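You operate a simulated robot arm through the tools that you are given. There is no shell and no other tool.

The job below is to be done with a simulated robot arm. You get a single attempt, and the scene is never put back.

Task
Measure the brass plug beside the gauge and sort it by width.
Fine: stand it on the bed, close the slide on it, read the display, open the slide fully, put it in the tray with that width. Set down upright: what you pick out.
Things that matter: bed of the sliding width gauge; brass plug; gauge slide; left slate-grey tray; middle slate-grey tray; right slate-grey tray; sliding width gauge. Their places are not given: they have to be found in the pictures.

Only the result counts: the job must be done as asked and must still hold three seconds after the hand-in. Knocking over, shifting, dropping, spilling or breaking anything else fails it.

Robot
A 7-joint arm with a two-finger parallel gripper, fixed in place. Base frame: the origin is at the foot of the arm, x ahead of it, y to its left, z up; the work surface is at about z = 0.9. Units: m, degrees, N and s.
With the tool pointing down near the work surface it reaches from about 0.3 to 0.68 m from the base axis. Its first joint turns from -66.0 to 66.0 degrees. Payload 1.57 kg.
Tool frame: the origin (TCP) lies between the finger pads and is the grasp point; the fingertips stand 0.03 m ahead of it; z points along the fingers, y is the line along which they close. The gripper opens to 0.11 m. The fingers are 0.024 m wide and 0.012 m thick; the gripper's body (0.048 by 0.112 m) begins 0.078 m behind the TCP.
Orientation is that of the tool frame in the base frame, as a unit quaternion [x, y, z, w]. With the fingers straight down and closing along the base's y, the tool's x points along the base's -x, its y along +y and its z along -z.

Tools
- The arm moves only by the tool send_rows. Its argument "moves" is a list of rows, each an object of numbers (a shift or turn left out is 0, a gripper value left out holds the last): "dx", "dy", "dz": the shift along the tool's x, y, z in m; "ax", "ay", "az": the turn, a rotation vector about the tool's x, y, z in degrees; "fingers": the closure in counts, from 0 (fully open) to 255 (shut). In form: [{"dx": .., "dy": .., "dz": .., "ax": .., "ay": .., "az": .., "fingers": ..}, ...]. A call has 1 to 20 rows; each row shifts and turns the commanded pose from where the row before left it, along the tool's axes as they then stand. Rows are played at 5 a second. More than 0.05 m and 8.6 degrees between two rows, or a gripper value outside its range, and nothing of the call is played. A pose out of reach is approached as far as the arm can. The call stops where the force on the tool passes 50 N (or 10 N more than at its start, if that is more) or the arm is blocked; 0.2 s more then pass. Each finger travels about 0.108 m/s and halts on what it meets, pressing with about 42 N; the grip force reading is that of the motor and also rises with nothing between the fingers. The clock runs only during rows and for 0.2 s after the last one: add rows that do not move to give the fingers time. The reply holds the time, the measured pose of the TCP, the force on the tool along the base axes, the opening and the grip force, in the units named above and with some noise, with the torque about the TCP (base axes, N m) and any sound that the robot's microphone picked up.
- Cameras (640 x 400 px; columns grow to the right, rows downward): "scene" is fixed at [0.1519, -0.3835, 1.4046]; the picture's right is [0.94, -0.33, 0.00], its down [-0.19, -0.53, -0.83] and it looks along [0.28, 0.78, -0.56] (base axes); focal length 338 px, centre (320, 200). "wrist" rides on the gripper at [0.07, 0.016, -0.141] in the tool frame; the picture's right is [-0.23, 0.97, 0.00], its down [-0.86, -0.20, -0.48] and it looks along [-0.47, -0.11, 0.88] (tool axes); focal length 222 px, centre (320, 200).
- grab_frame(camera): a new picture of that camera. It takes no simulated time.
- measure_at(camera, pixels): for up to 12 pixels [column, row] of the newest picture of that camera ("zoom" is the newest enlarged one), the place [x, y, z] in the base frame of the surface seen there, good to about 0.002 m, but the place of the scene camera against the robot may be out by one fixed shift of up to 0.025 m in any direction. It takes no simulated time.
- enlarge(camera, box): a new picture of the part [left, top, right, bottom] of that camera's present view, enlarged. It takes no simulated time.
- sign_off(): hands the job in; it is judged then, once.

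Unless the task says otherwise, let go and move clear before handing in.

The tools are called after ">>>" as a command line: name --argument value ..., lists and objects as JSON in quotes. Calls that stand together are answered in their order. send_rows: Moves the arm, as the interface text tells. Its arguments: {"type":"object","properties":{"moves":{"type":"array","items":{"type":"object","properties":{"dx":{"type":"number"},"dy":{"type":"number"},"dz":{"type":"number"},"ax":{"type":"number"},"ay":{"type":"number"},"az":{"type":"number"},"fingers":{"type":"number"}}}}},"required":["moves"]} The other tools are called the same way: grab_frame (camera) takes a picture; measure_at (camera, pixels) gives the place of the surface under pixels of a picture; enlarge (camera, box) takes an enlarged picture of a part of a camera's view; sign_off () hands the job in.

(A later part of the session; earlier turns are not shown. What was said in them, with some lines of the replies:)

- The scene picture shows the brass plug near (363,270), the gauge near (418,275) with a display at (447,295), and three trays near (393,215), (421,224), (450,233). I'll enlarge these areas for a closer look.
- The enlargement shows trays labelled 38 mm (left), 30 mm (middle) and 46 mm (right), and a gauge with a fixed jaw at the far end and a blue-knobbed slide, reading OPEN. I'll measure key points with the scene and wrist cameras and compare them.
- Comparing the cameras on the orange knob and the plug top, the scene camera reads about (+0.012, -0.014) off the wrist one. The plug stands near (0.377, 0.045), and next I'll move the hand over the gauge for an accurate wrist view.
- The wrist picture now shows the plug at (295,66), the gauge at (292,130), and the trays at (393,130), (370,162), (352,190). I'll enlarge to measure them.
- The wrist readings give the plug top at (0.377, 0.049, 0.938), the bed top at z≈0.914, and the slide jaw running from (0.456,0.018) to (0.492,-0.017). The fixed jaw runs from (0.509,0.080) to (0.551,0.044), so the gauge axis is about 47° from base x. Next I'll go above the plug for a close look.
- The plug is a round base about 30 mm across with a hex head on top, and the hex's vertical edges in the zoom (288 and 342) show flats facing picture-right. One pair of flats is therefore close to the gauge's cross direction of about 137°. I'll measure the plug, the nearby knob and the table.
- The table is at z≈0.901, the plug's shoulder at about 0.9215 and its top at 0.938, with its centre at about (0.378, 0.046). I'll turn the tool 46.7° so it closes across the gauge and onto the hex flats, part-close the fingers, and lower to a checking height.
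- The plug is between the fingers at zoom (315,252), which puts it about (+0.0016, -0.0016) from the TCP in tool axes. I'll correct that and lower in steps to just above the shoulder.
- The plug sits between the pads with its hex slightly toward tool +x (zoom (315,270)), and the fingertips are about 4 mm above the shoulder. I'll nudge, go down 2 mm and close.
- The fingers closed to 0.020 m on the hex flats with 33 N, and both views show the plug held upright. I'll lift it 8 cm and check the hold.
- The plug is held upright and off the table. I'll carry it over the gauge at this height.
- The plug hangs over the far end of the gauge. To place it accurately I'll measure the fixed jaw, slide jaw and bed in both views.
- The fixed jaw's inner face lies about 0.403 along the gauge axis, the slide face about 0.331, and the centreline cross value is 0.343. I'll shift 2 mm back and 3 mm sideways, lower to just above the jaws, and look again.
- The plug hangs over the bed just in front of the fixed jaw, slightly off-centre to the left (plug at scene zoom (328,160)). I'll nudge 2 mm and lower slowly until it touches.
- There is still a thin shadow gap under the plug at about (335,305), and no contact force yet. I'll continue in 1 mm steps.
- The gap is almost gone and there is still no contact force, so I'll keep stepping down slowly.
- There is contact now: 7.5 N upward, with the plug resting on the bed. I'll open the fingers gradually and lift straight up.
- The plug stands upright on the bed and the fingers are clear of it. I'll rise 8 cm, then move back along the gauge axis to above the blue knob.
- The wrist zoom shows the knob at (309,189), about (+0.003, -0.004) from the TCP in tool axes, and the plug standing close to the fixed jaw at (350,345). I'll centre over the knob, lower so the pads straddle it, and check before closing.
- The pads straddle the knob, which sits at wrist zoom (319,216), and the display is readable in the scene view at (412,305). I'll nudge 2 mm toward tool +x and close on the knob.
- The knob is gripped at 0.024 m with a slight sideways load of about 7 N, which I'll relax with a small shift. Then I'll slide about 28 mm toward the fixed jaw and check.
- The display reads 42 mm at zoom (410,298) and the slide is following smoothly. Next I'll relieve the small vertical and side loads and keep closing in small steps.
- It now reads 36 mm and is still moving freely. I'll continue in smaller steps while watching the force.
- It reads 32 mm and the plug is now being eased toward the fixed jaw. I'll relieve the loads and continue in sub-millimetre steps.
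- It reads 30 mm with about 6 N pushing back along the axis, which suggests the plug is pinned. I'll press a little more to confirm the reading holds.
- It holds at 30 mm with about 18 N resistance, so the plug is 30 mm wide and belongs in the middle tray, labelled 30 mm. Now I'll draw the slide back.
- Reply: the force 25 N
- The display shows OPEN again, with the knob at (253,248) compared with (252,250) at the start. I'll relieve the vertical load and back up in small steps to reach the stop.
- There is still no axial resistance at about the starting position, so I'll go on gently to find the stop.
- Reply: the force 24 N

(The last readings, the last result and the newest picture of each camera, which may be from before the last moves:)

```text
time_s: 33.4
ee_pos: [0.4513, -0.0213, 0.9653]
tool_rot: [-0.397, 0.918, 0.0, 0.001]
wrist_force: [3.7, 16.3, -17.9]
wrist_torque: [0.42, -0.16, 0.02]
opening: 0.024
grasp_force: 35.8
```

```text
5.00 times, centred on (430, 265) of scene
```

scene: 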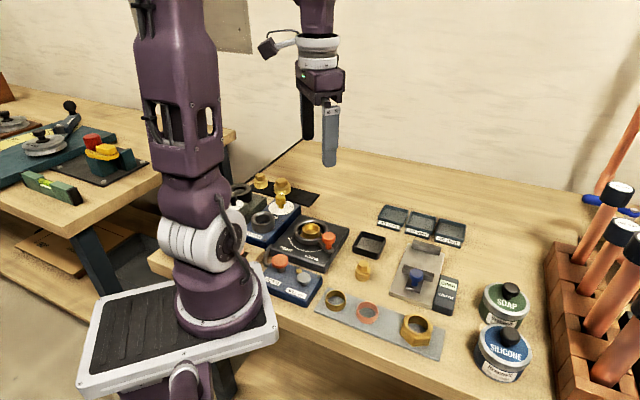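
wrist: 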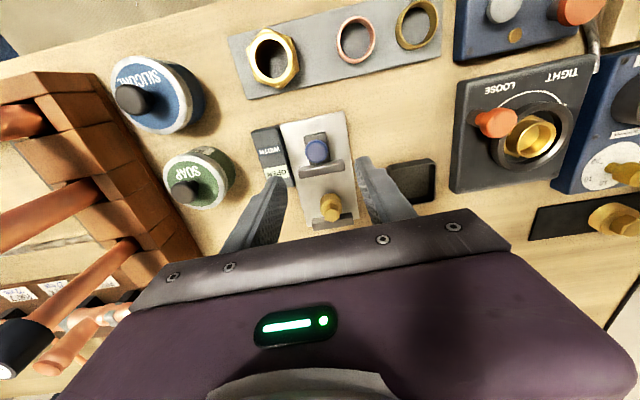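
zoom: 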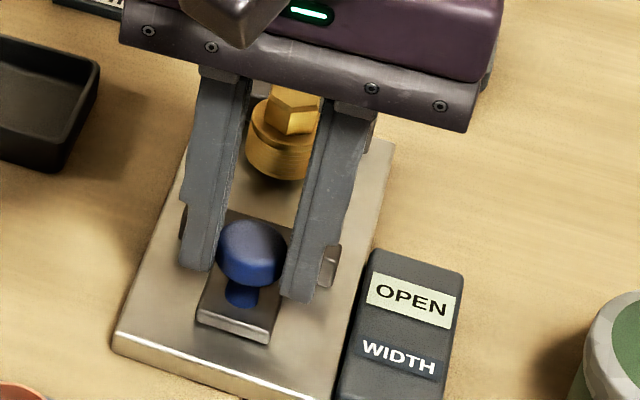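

Axial resistance of about 14 N shows the slide is at its open stop. I'll relieve the vertical and side loads, open the fingers gently and rise clear.

>>> send_rows --moves '[{"dy": 0.0005, "dz": 0.0006}, {}, {"fingers": 190}, {"fingers": 160}, {"fingers": 120}, {}, {}, {"dz": -0.01}, {"dz": -0.02}, {"dz": -0.025}, {"dz": -0.025}, {}]'

>>> enlarge --camera "scene" --box '[380, 205, 480, 305]'

>>> grab_frame --camera "wrist"

>>> enlarge --camera "wrist" --box '[220, 80, 420, 230]'

```text
time_s: 36.0
ee_pos: [0.4515, -0.0229, 1.0458]
tool_rot: [-0.396, 0.918, 0.0, 0.0]
wrist_force: [0.6, -0.8, 0.4]
wrist_torque: [0.02, 0.02, 0.0]
opening: 0.058
grasp_force: 0.0
```

```text
4.00 times, centred on (430, 255) of scene
```

zoom: 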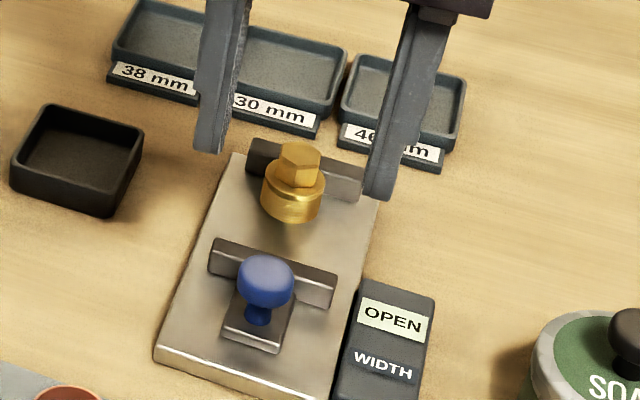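

```text
taken
```

wrist: 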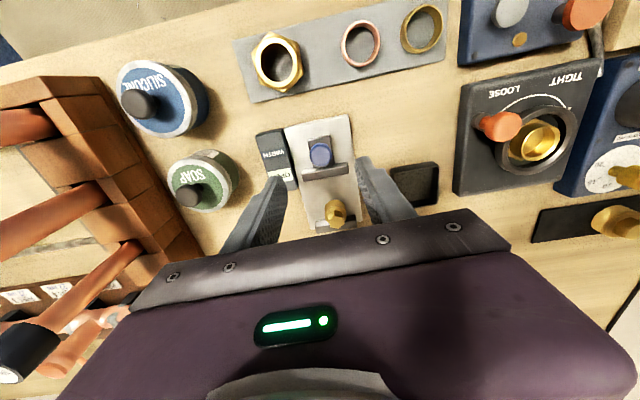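

```text
2.67 times, centred on (320, 155) of wrist
```

zoom: 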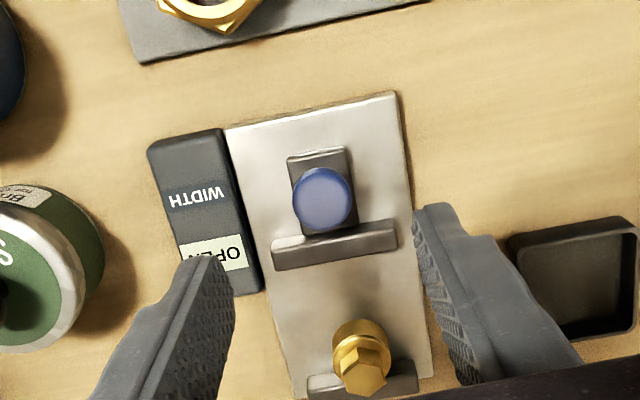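

The slide is fully open, the display reads OPEN, and the plug stands upright against the fixed jaw. I'll move over the plug and look at the hex orientation.

>>> send_rows --moves '[{"dx": -0.02}, {"dx": -0.03}, {"dx": -0.03}, {"dx": -0.013}, {}, {}]'

>>> grab_frame --camera "wrist"

>>> enlarge --camera "wrist" --box '[260, 110, 380, 200]'

>>> enlarge --camera "scene" --box '[390, 215, 450, 265]'

```text
time_s: 37.4
ee_pos: [0.5157, 0.045, 1.0447]
tool_rot: [-0.397, 0.918, -0.001, 0.0]
wrist_force: [0.3, -0.1, -0.6]
wrist_torque: [0.01, 0.01, -0.01]
opening: 0.0581
grasp_force: 0.1
```

```text
taken
```

wrist: 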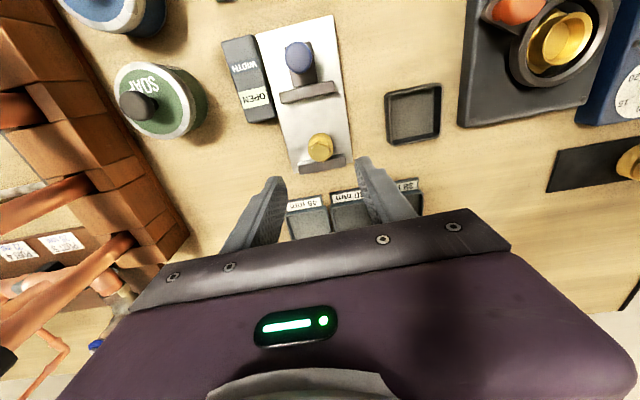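

```text
4.44 times, centred on (320, 155) of wrist
```

zoom: 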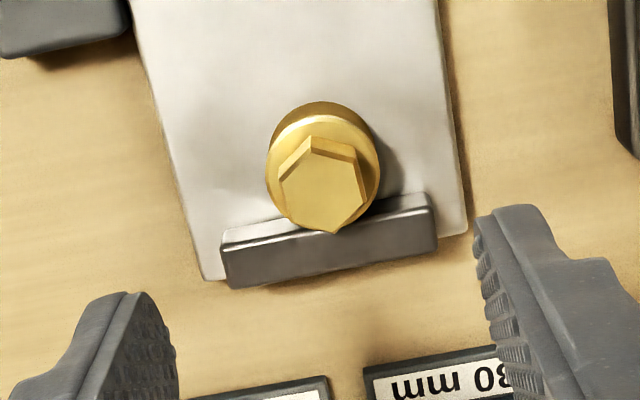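

```text
8.00 times, centred on (420, 240) of scene
```

zoom: 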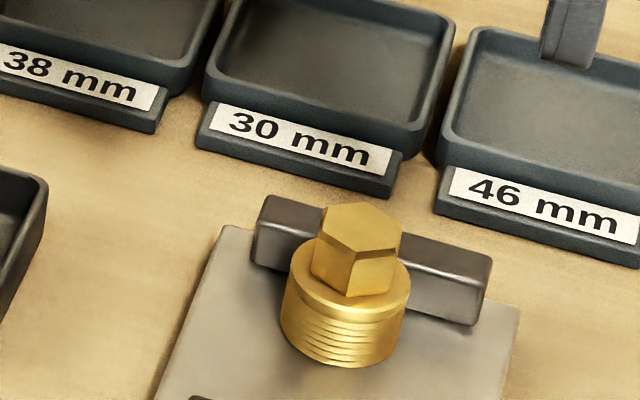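

Mapping the hex vertices gives a centre about (+0.001, 0) from the TCP with a pair of flats facing the pads within about 2°. I'll lower to the earlier grasp height of z≈0.966 and close.

>>> send_rows --moves '[{"dx": 0.001, "dz": 0.02}, {"dz": 0.025}, {"dz": 0.02}, {"dz": 0.01}, {"dz": 0.004}, {}]'

>>> enlarge --camera "wrist" --box '[240, 110, 400, 230]'

>>> enlarge --camera "scene" --box '[380, 205, 460, 265]'

```text
time_s: 38.8
ee_pos: [0.5131, 0.0438, 0.9656]
tool_rot: [-0.397, 0.918, 0.0, 0.0]
wrist_force: [0.2, 1.5, -0.8]
wrist_torque: [0.01, -0.05, -0.01]
opening: 0.0583
grasp_force: 0.0
```

```text
3.33 times, centred on (320, 170) of wrist
```

zoom: 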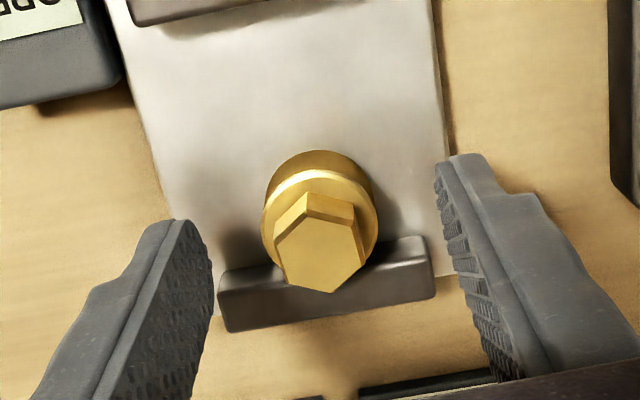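

```text
6.67 times, centred on (420, 235) of scene
```

zoom: 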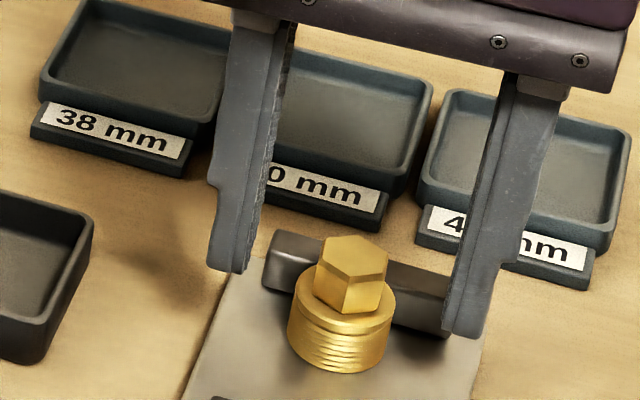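

The plug is centred between the pads, with the hex centre at zoom (320,252). I'll close now.

>>> send_rows --moves '[{"fingers": 170}, {"fingers": 200}, {"fingers": 255}, {}, {}, {}]'

>>> enlarge --camera "scene" --box '[380, 205, 460, 265]'

```text
time_s: 40.2
ee_pos: [0.5133, 0.0449, 0.9653]
tool_rot: [-0.396, 0.918, 0.001, 0.0]
wrist_force: [0.6, -0.1, 0.6]
wrist_torque: [-0.02, -0.03, 0.0]
opening: 0.0197
grasp_force: 33.8
```

```text
6.67 times, centred on (420, 235) of scene
```

zoom: 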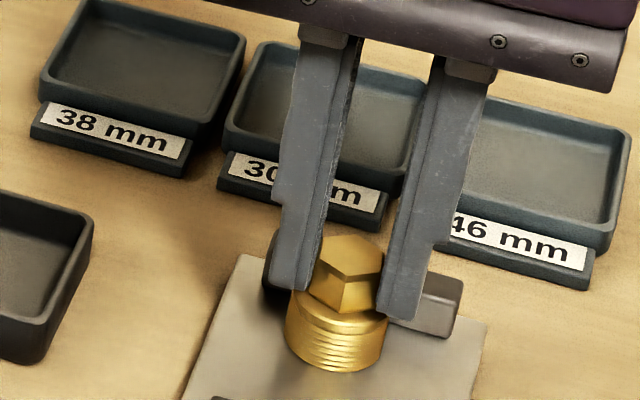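

The grip is firm at 0.0197 m and 33.8 N. I'll lift straight up, then move part of the way toward the middle tray for a clear wrist view.

>>> send_rows --moves '[{"dz": -0.005}, {"dz": -0.015}, {"dz": -0.025}, {"dz": -0.025}, {"dz": -0.01}, {"dx": -0.02, "dy": 0.005}, {"dx": -0.03, "dy": 0.01}, {"dx": -0.02, "dy": 0.008}, {}, {}]'

>>> grab_frame --camera "wrist"

>>> enlarge --camera "wrist" --box '[220, 80, 420, 230]'

>>> enlarge --camera "scene" --box '[360, 170, 480, 270]'

```text
time_s: 42.4
ee_pos: [0.5443, 0.1097, 1.0464]
tool_rot: [-0.397, 0.918, -0.001, 0.0]
wrist_force: [-0.1, -0.1, -0.8]
wrist_torque: [-0.02, -0.01, 0.01]
opening: 0.0198
grasp_force: 33.9
```

```text
taken
```

wrist: 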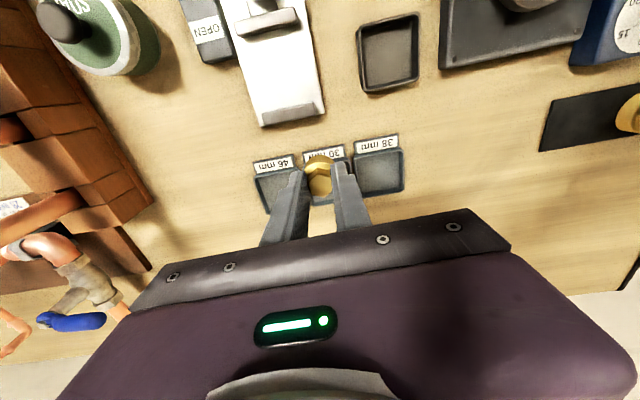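

```text
2.67 times, centred on (320, 155) of wrist
```

zoom: 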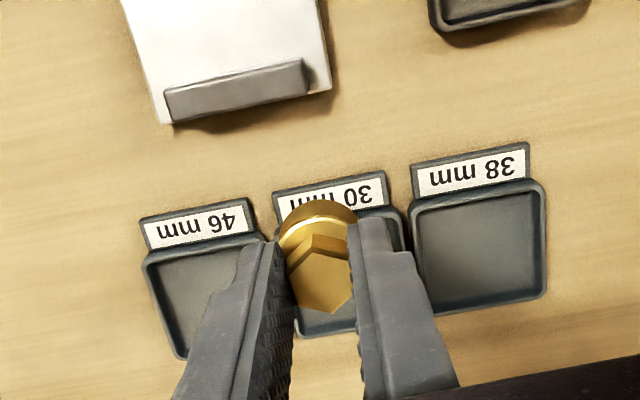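

```text
4.00 times, centred on (420, 220) of scene
```

zoom: 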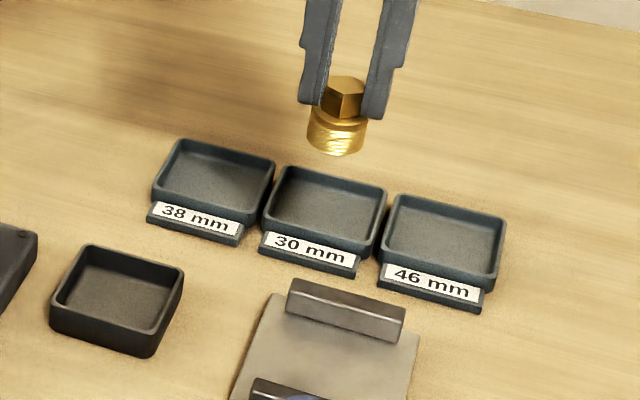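

The scene zoom clearly shows the middle tray's rim, with its floor around (325,212). I'll measure tray corners and floors in both cameras to fix its centre.

>>> measure_at --camera "zoom" --pixels '[[286, 170], [384, 192], [370, 248], [268, 224], [325, 212], [213, 190], [443, 240], [310, 250], [345, 315], [115, 285], [180, 143], [398, 198]]'

>>> measure_at --camera "wrist" --pixels '[[380, 174], [277, 190], [274, 164], [324, 152], [376, 144], [394, 52], [290, 112], [354, 158], [402, 150], [404, 189], [257, 176], [350, 172]]'

```text
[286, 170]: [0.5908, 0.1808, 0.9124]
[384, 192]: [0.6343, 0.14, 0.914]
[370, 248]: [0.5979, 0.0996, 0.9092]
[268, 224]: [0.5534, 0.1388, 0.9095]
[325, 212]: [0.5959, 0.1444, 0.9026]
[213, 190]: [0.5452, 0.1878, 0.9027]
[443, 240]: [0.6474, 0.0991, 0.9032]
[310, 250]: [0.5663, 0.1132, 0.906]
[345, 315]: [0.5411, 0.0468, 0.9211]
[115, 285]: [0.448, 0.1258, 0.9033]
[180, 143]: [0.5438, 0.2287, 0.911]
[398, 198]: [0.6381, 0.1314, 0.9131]
```

```text
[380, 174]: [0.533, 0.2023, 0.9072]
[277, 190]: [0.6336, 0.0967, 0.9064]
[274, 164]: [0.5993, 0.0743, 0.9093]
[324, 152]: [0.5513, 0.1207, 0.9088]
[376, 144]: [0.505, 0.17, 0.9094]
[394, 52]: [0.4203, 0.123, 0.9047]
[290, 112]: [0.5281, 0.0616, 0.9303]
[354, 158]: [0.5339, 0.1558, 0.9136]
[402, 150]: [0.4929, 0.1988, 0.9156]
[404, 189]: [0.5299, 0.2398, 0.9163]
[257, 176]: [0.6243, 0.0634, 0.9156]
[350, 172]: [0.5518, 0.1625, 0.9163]
```

Both cameras put the middle tray's centre near (0.5795, 0.150) with its floor at z≈0.9065. I'll move over it and lower part-way, then check alignment.

>>> send_rows --moves '[{"dx": -0.02, "dy": 0.0006}, {"dx": -0.02, "dy": 0.0005}, {"dx": -0.0128, "dy": 0.0005}, {}, {"dz": 0.02}, {"dz": 0.02}, {"dz": 0.015}, {}, {}]'

>>> grab_frame --camera "wrist"

>>> enlarge --camera "wrist" --box '[220, 80, 420, 230]'

>>> enlarge --camera "scene" --box '[380, 190, 460, 250]'

```text
time_s: 44.4
ee_pos: [0.58, 0.1498, 0.9913]
tool_rot: [-0.396, 0.918, 0.0, 0.0]
wrist_force: [-0.3, 0.3, -0.4]
wrist_torque: [-0.02, -0.01, 0.01]
opening: 0.0199
grasp_force: 33.5
```

```text
taken
```

wrist: 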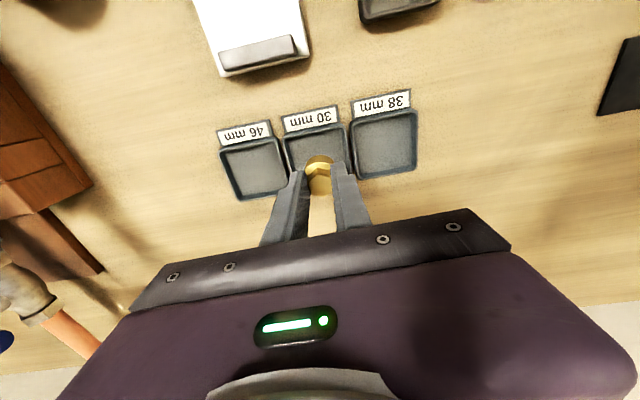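

```text
2.67 times, centred on (320, 155) of wrist
```

zoom: 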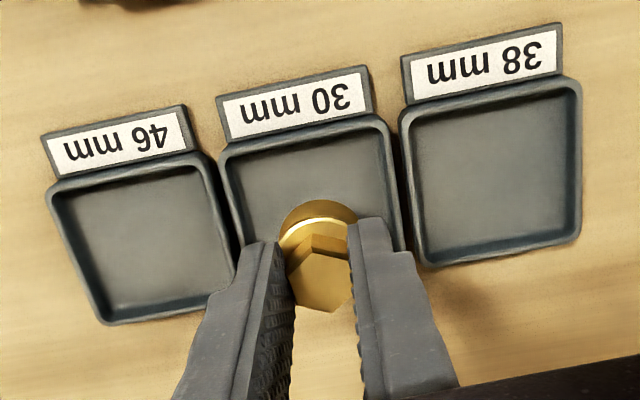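

```text
6.67 times, centred on (420, 220) of scene
```

zoom: 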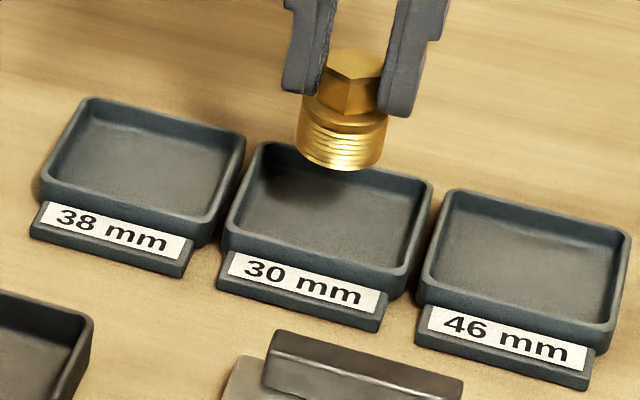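

The plug lines up over the middle (30 mm) tray; projected down, its base lands near scene zoom (327,211), the tray's centre. I'll lower it close to the floor.

>>> send_rows --moves '[{"dz": 0.01}, {"dz": 0.01}, {"dz": 0.005}, {"dz": 0.002}, {"dz": 0.001}, {}]'

>>> enlarge --camera "scene" --box '[380, 190, 460, 250]'

```text
time_s: 45.8
ee_pos: [0.5792, 0.1499, 0.962]
tool_rot: [-0.396, 0.918, -0.001, 0.0]
wrist_force: [-1.0, -0.7, -0.1]
wrist_torque: [0.01, -0.03, 0.02]
opening: 0.0199
grasp_force: 33.8
```

```text
6.67 times, centred on (420, 220) of scene
```

zoom: 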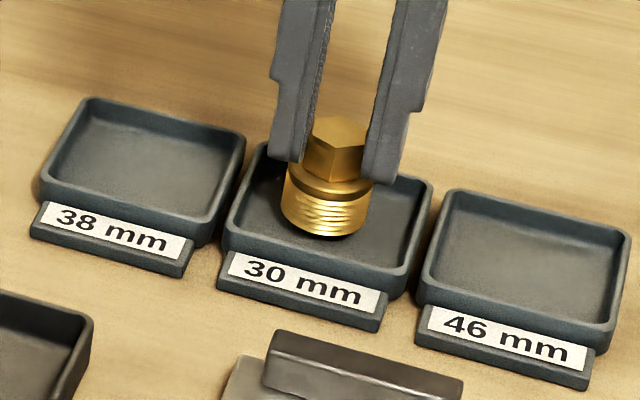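

The plug is inside the middle tray, well clear of the walls and just above its floor, with no contact force yet. I'll step down slowly to touch.

>>> send_rows --moves '[{"dz": 0.0008}, {"dz": 0.0007}, {"dz": 0.0005}, {}]'

```text
time_s: 46.8
ee_pos: [0.5797, 0.1498, 0.9603]
tool_rot: [-0.396, 0.918, 0.0, 0.0]
wrist_force: [-0.2, 0.4, -0.3]
wrist_torque: [0.0, 0.0, 0.03]
opening: 0.0195
grasp_force: 33.2
```

>>> send_rows --moves '[{"dz": 0.0007}, {"dz": 0.0006}, {}]'

>>> enlarge --camera "scene" --box '[390, 200, 450, 245]'

```text
time_s: 47.6
ee_pos: [0.581, 0.1516, 0.9582]
tool_rot: [-0.397, 0.918, 0.0, 0.0]
wrist_force: [0.5, 0.6, -0.7]
wrist_torque: [0.02, 0.01, 0.02]
opening: 0.0196
grasp_force: 33.7
```

```text
8.89 times, centred on (420, 222) of scene
```

zoom: 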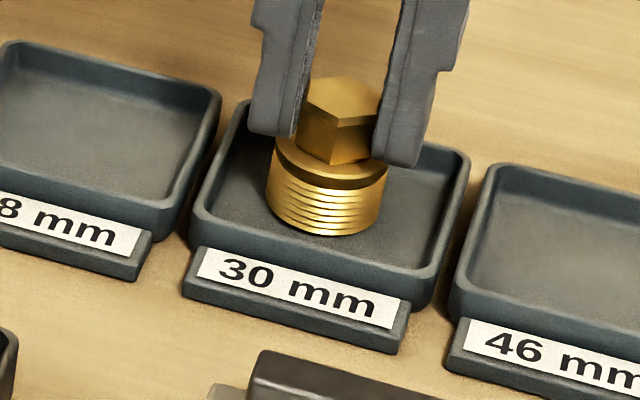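

There is still no contact force, so I'll keep stepping down.

>>> send_rows --moves '[{"dz": 0.0006}, {"dz": 0.0005}, {}]'

```text
time_s: 48.4
ee_pos: [0.5789, 0.1508, 0.9577]
tool_rot: [-0.397, 0.918, 0.0, 0.001]
wrist_force: [-0.2, -0.4, 2.7]
wrist_torque: [-0.05, -0.01, -0.02]
opening: 0.0198
grasp_force: 33.4
```

>>> send_rows --moves '[{"dz": 0.0005}, {}]'

>>> enlarge --camera "scene" --box '[390, 200, 450, 245]'

```text
time_s: 49.0
ee_pos: [0.5798, 0.1514, 0.9585]
tool_rot: [-0.397, 0.918, -0.001, 0.0]
wrist_force: [-2.0, 0.1, 5.8]
wrist_torque: [-0.01, 0.09, -0.01]
opening: 0.0195
grasp_force: 33.3
```

```text
8.89 times, centred on (420, 222) of scene
```

zoom: 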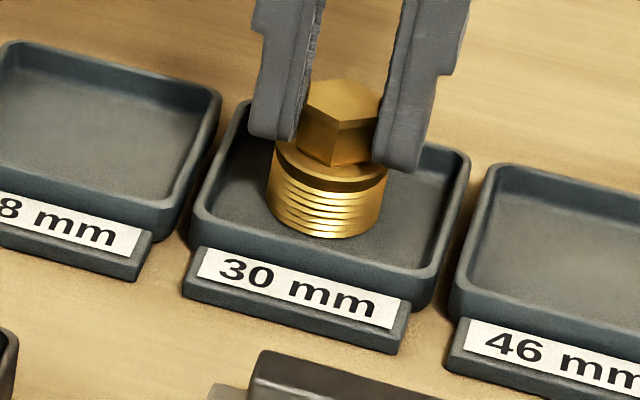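

The force has risen to about 6 N upward, so the plug rests on the tray floor. I'll open the fingers gradually and rise straight up.

>>> send_rows --moves '[{"fingers": 195}, {"fingers": 180}, {"fingers": 150}, {"fingers": 130}, {}, {}, {"dz": -0.01}, {"dz": -0.02}, {"dz": -0.03}, {"dz": -0.03}, {"dz": -0.03}, {}]'

>>> enlarge --camera "scene" --box '[370, 185, 470, 310]'

>>> grab_frame --camera "scene"

>>> grab_frame --camera "wrist"

```text
time_s: 51.6
ee_pos: [0.5796, 0.148, 1.0766]
tool_rot: [-0.396, 0.918, 0.0, 0.0]
wrist_force: [1.1, -0.7, -0.2]
wrist_torque: [0.02, -0.01, 0.01]
opening: 0.0538
grasp_force: 0.0
```

```text
3.20 times, centred on (420, 248) of scene
```

zoom: 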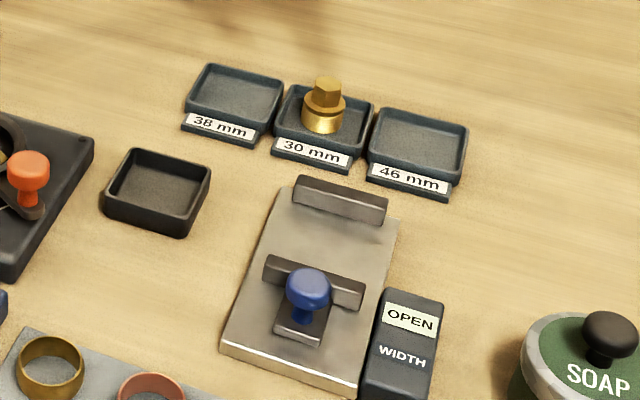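

```text
taken
```

scene: 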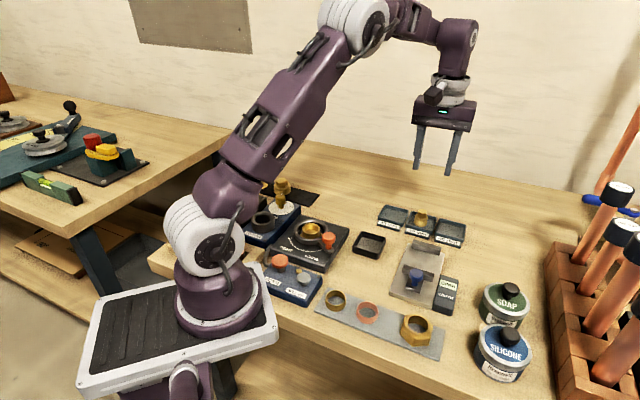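

```text
taken
```

wrist: 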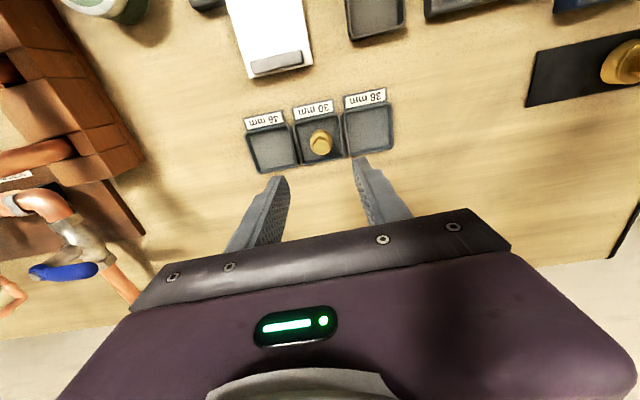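

The pictures show the plug upright in the middle tray labelled 30 mm (zoom (323,105)). The slide is fully open with the display reading OPEN, the other items look undisturbed, and the hand is clear, so I'm handing the job in.

>>> sign_off

```text
The job is handed in.
```

The brass plug measures 30 mm and is standing upright in the middle tray, labelled 30 mm.

- **Measurement:** I stood the plug on the bed and closed the slide on it. The display held at 30 mm when I pressed a little harder.
- **Slide:** I drew it back until it reached its stop, and the display reads OPEN.
- **Finish:** The gripper let go and moved clear before I handed in. In the last pictures nothing else looked moved or knocked over.

The hand-in was accepted, but it returned no verdict.
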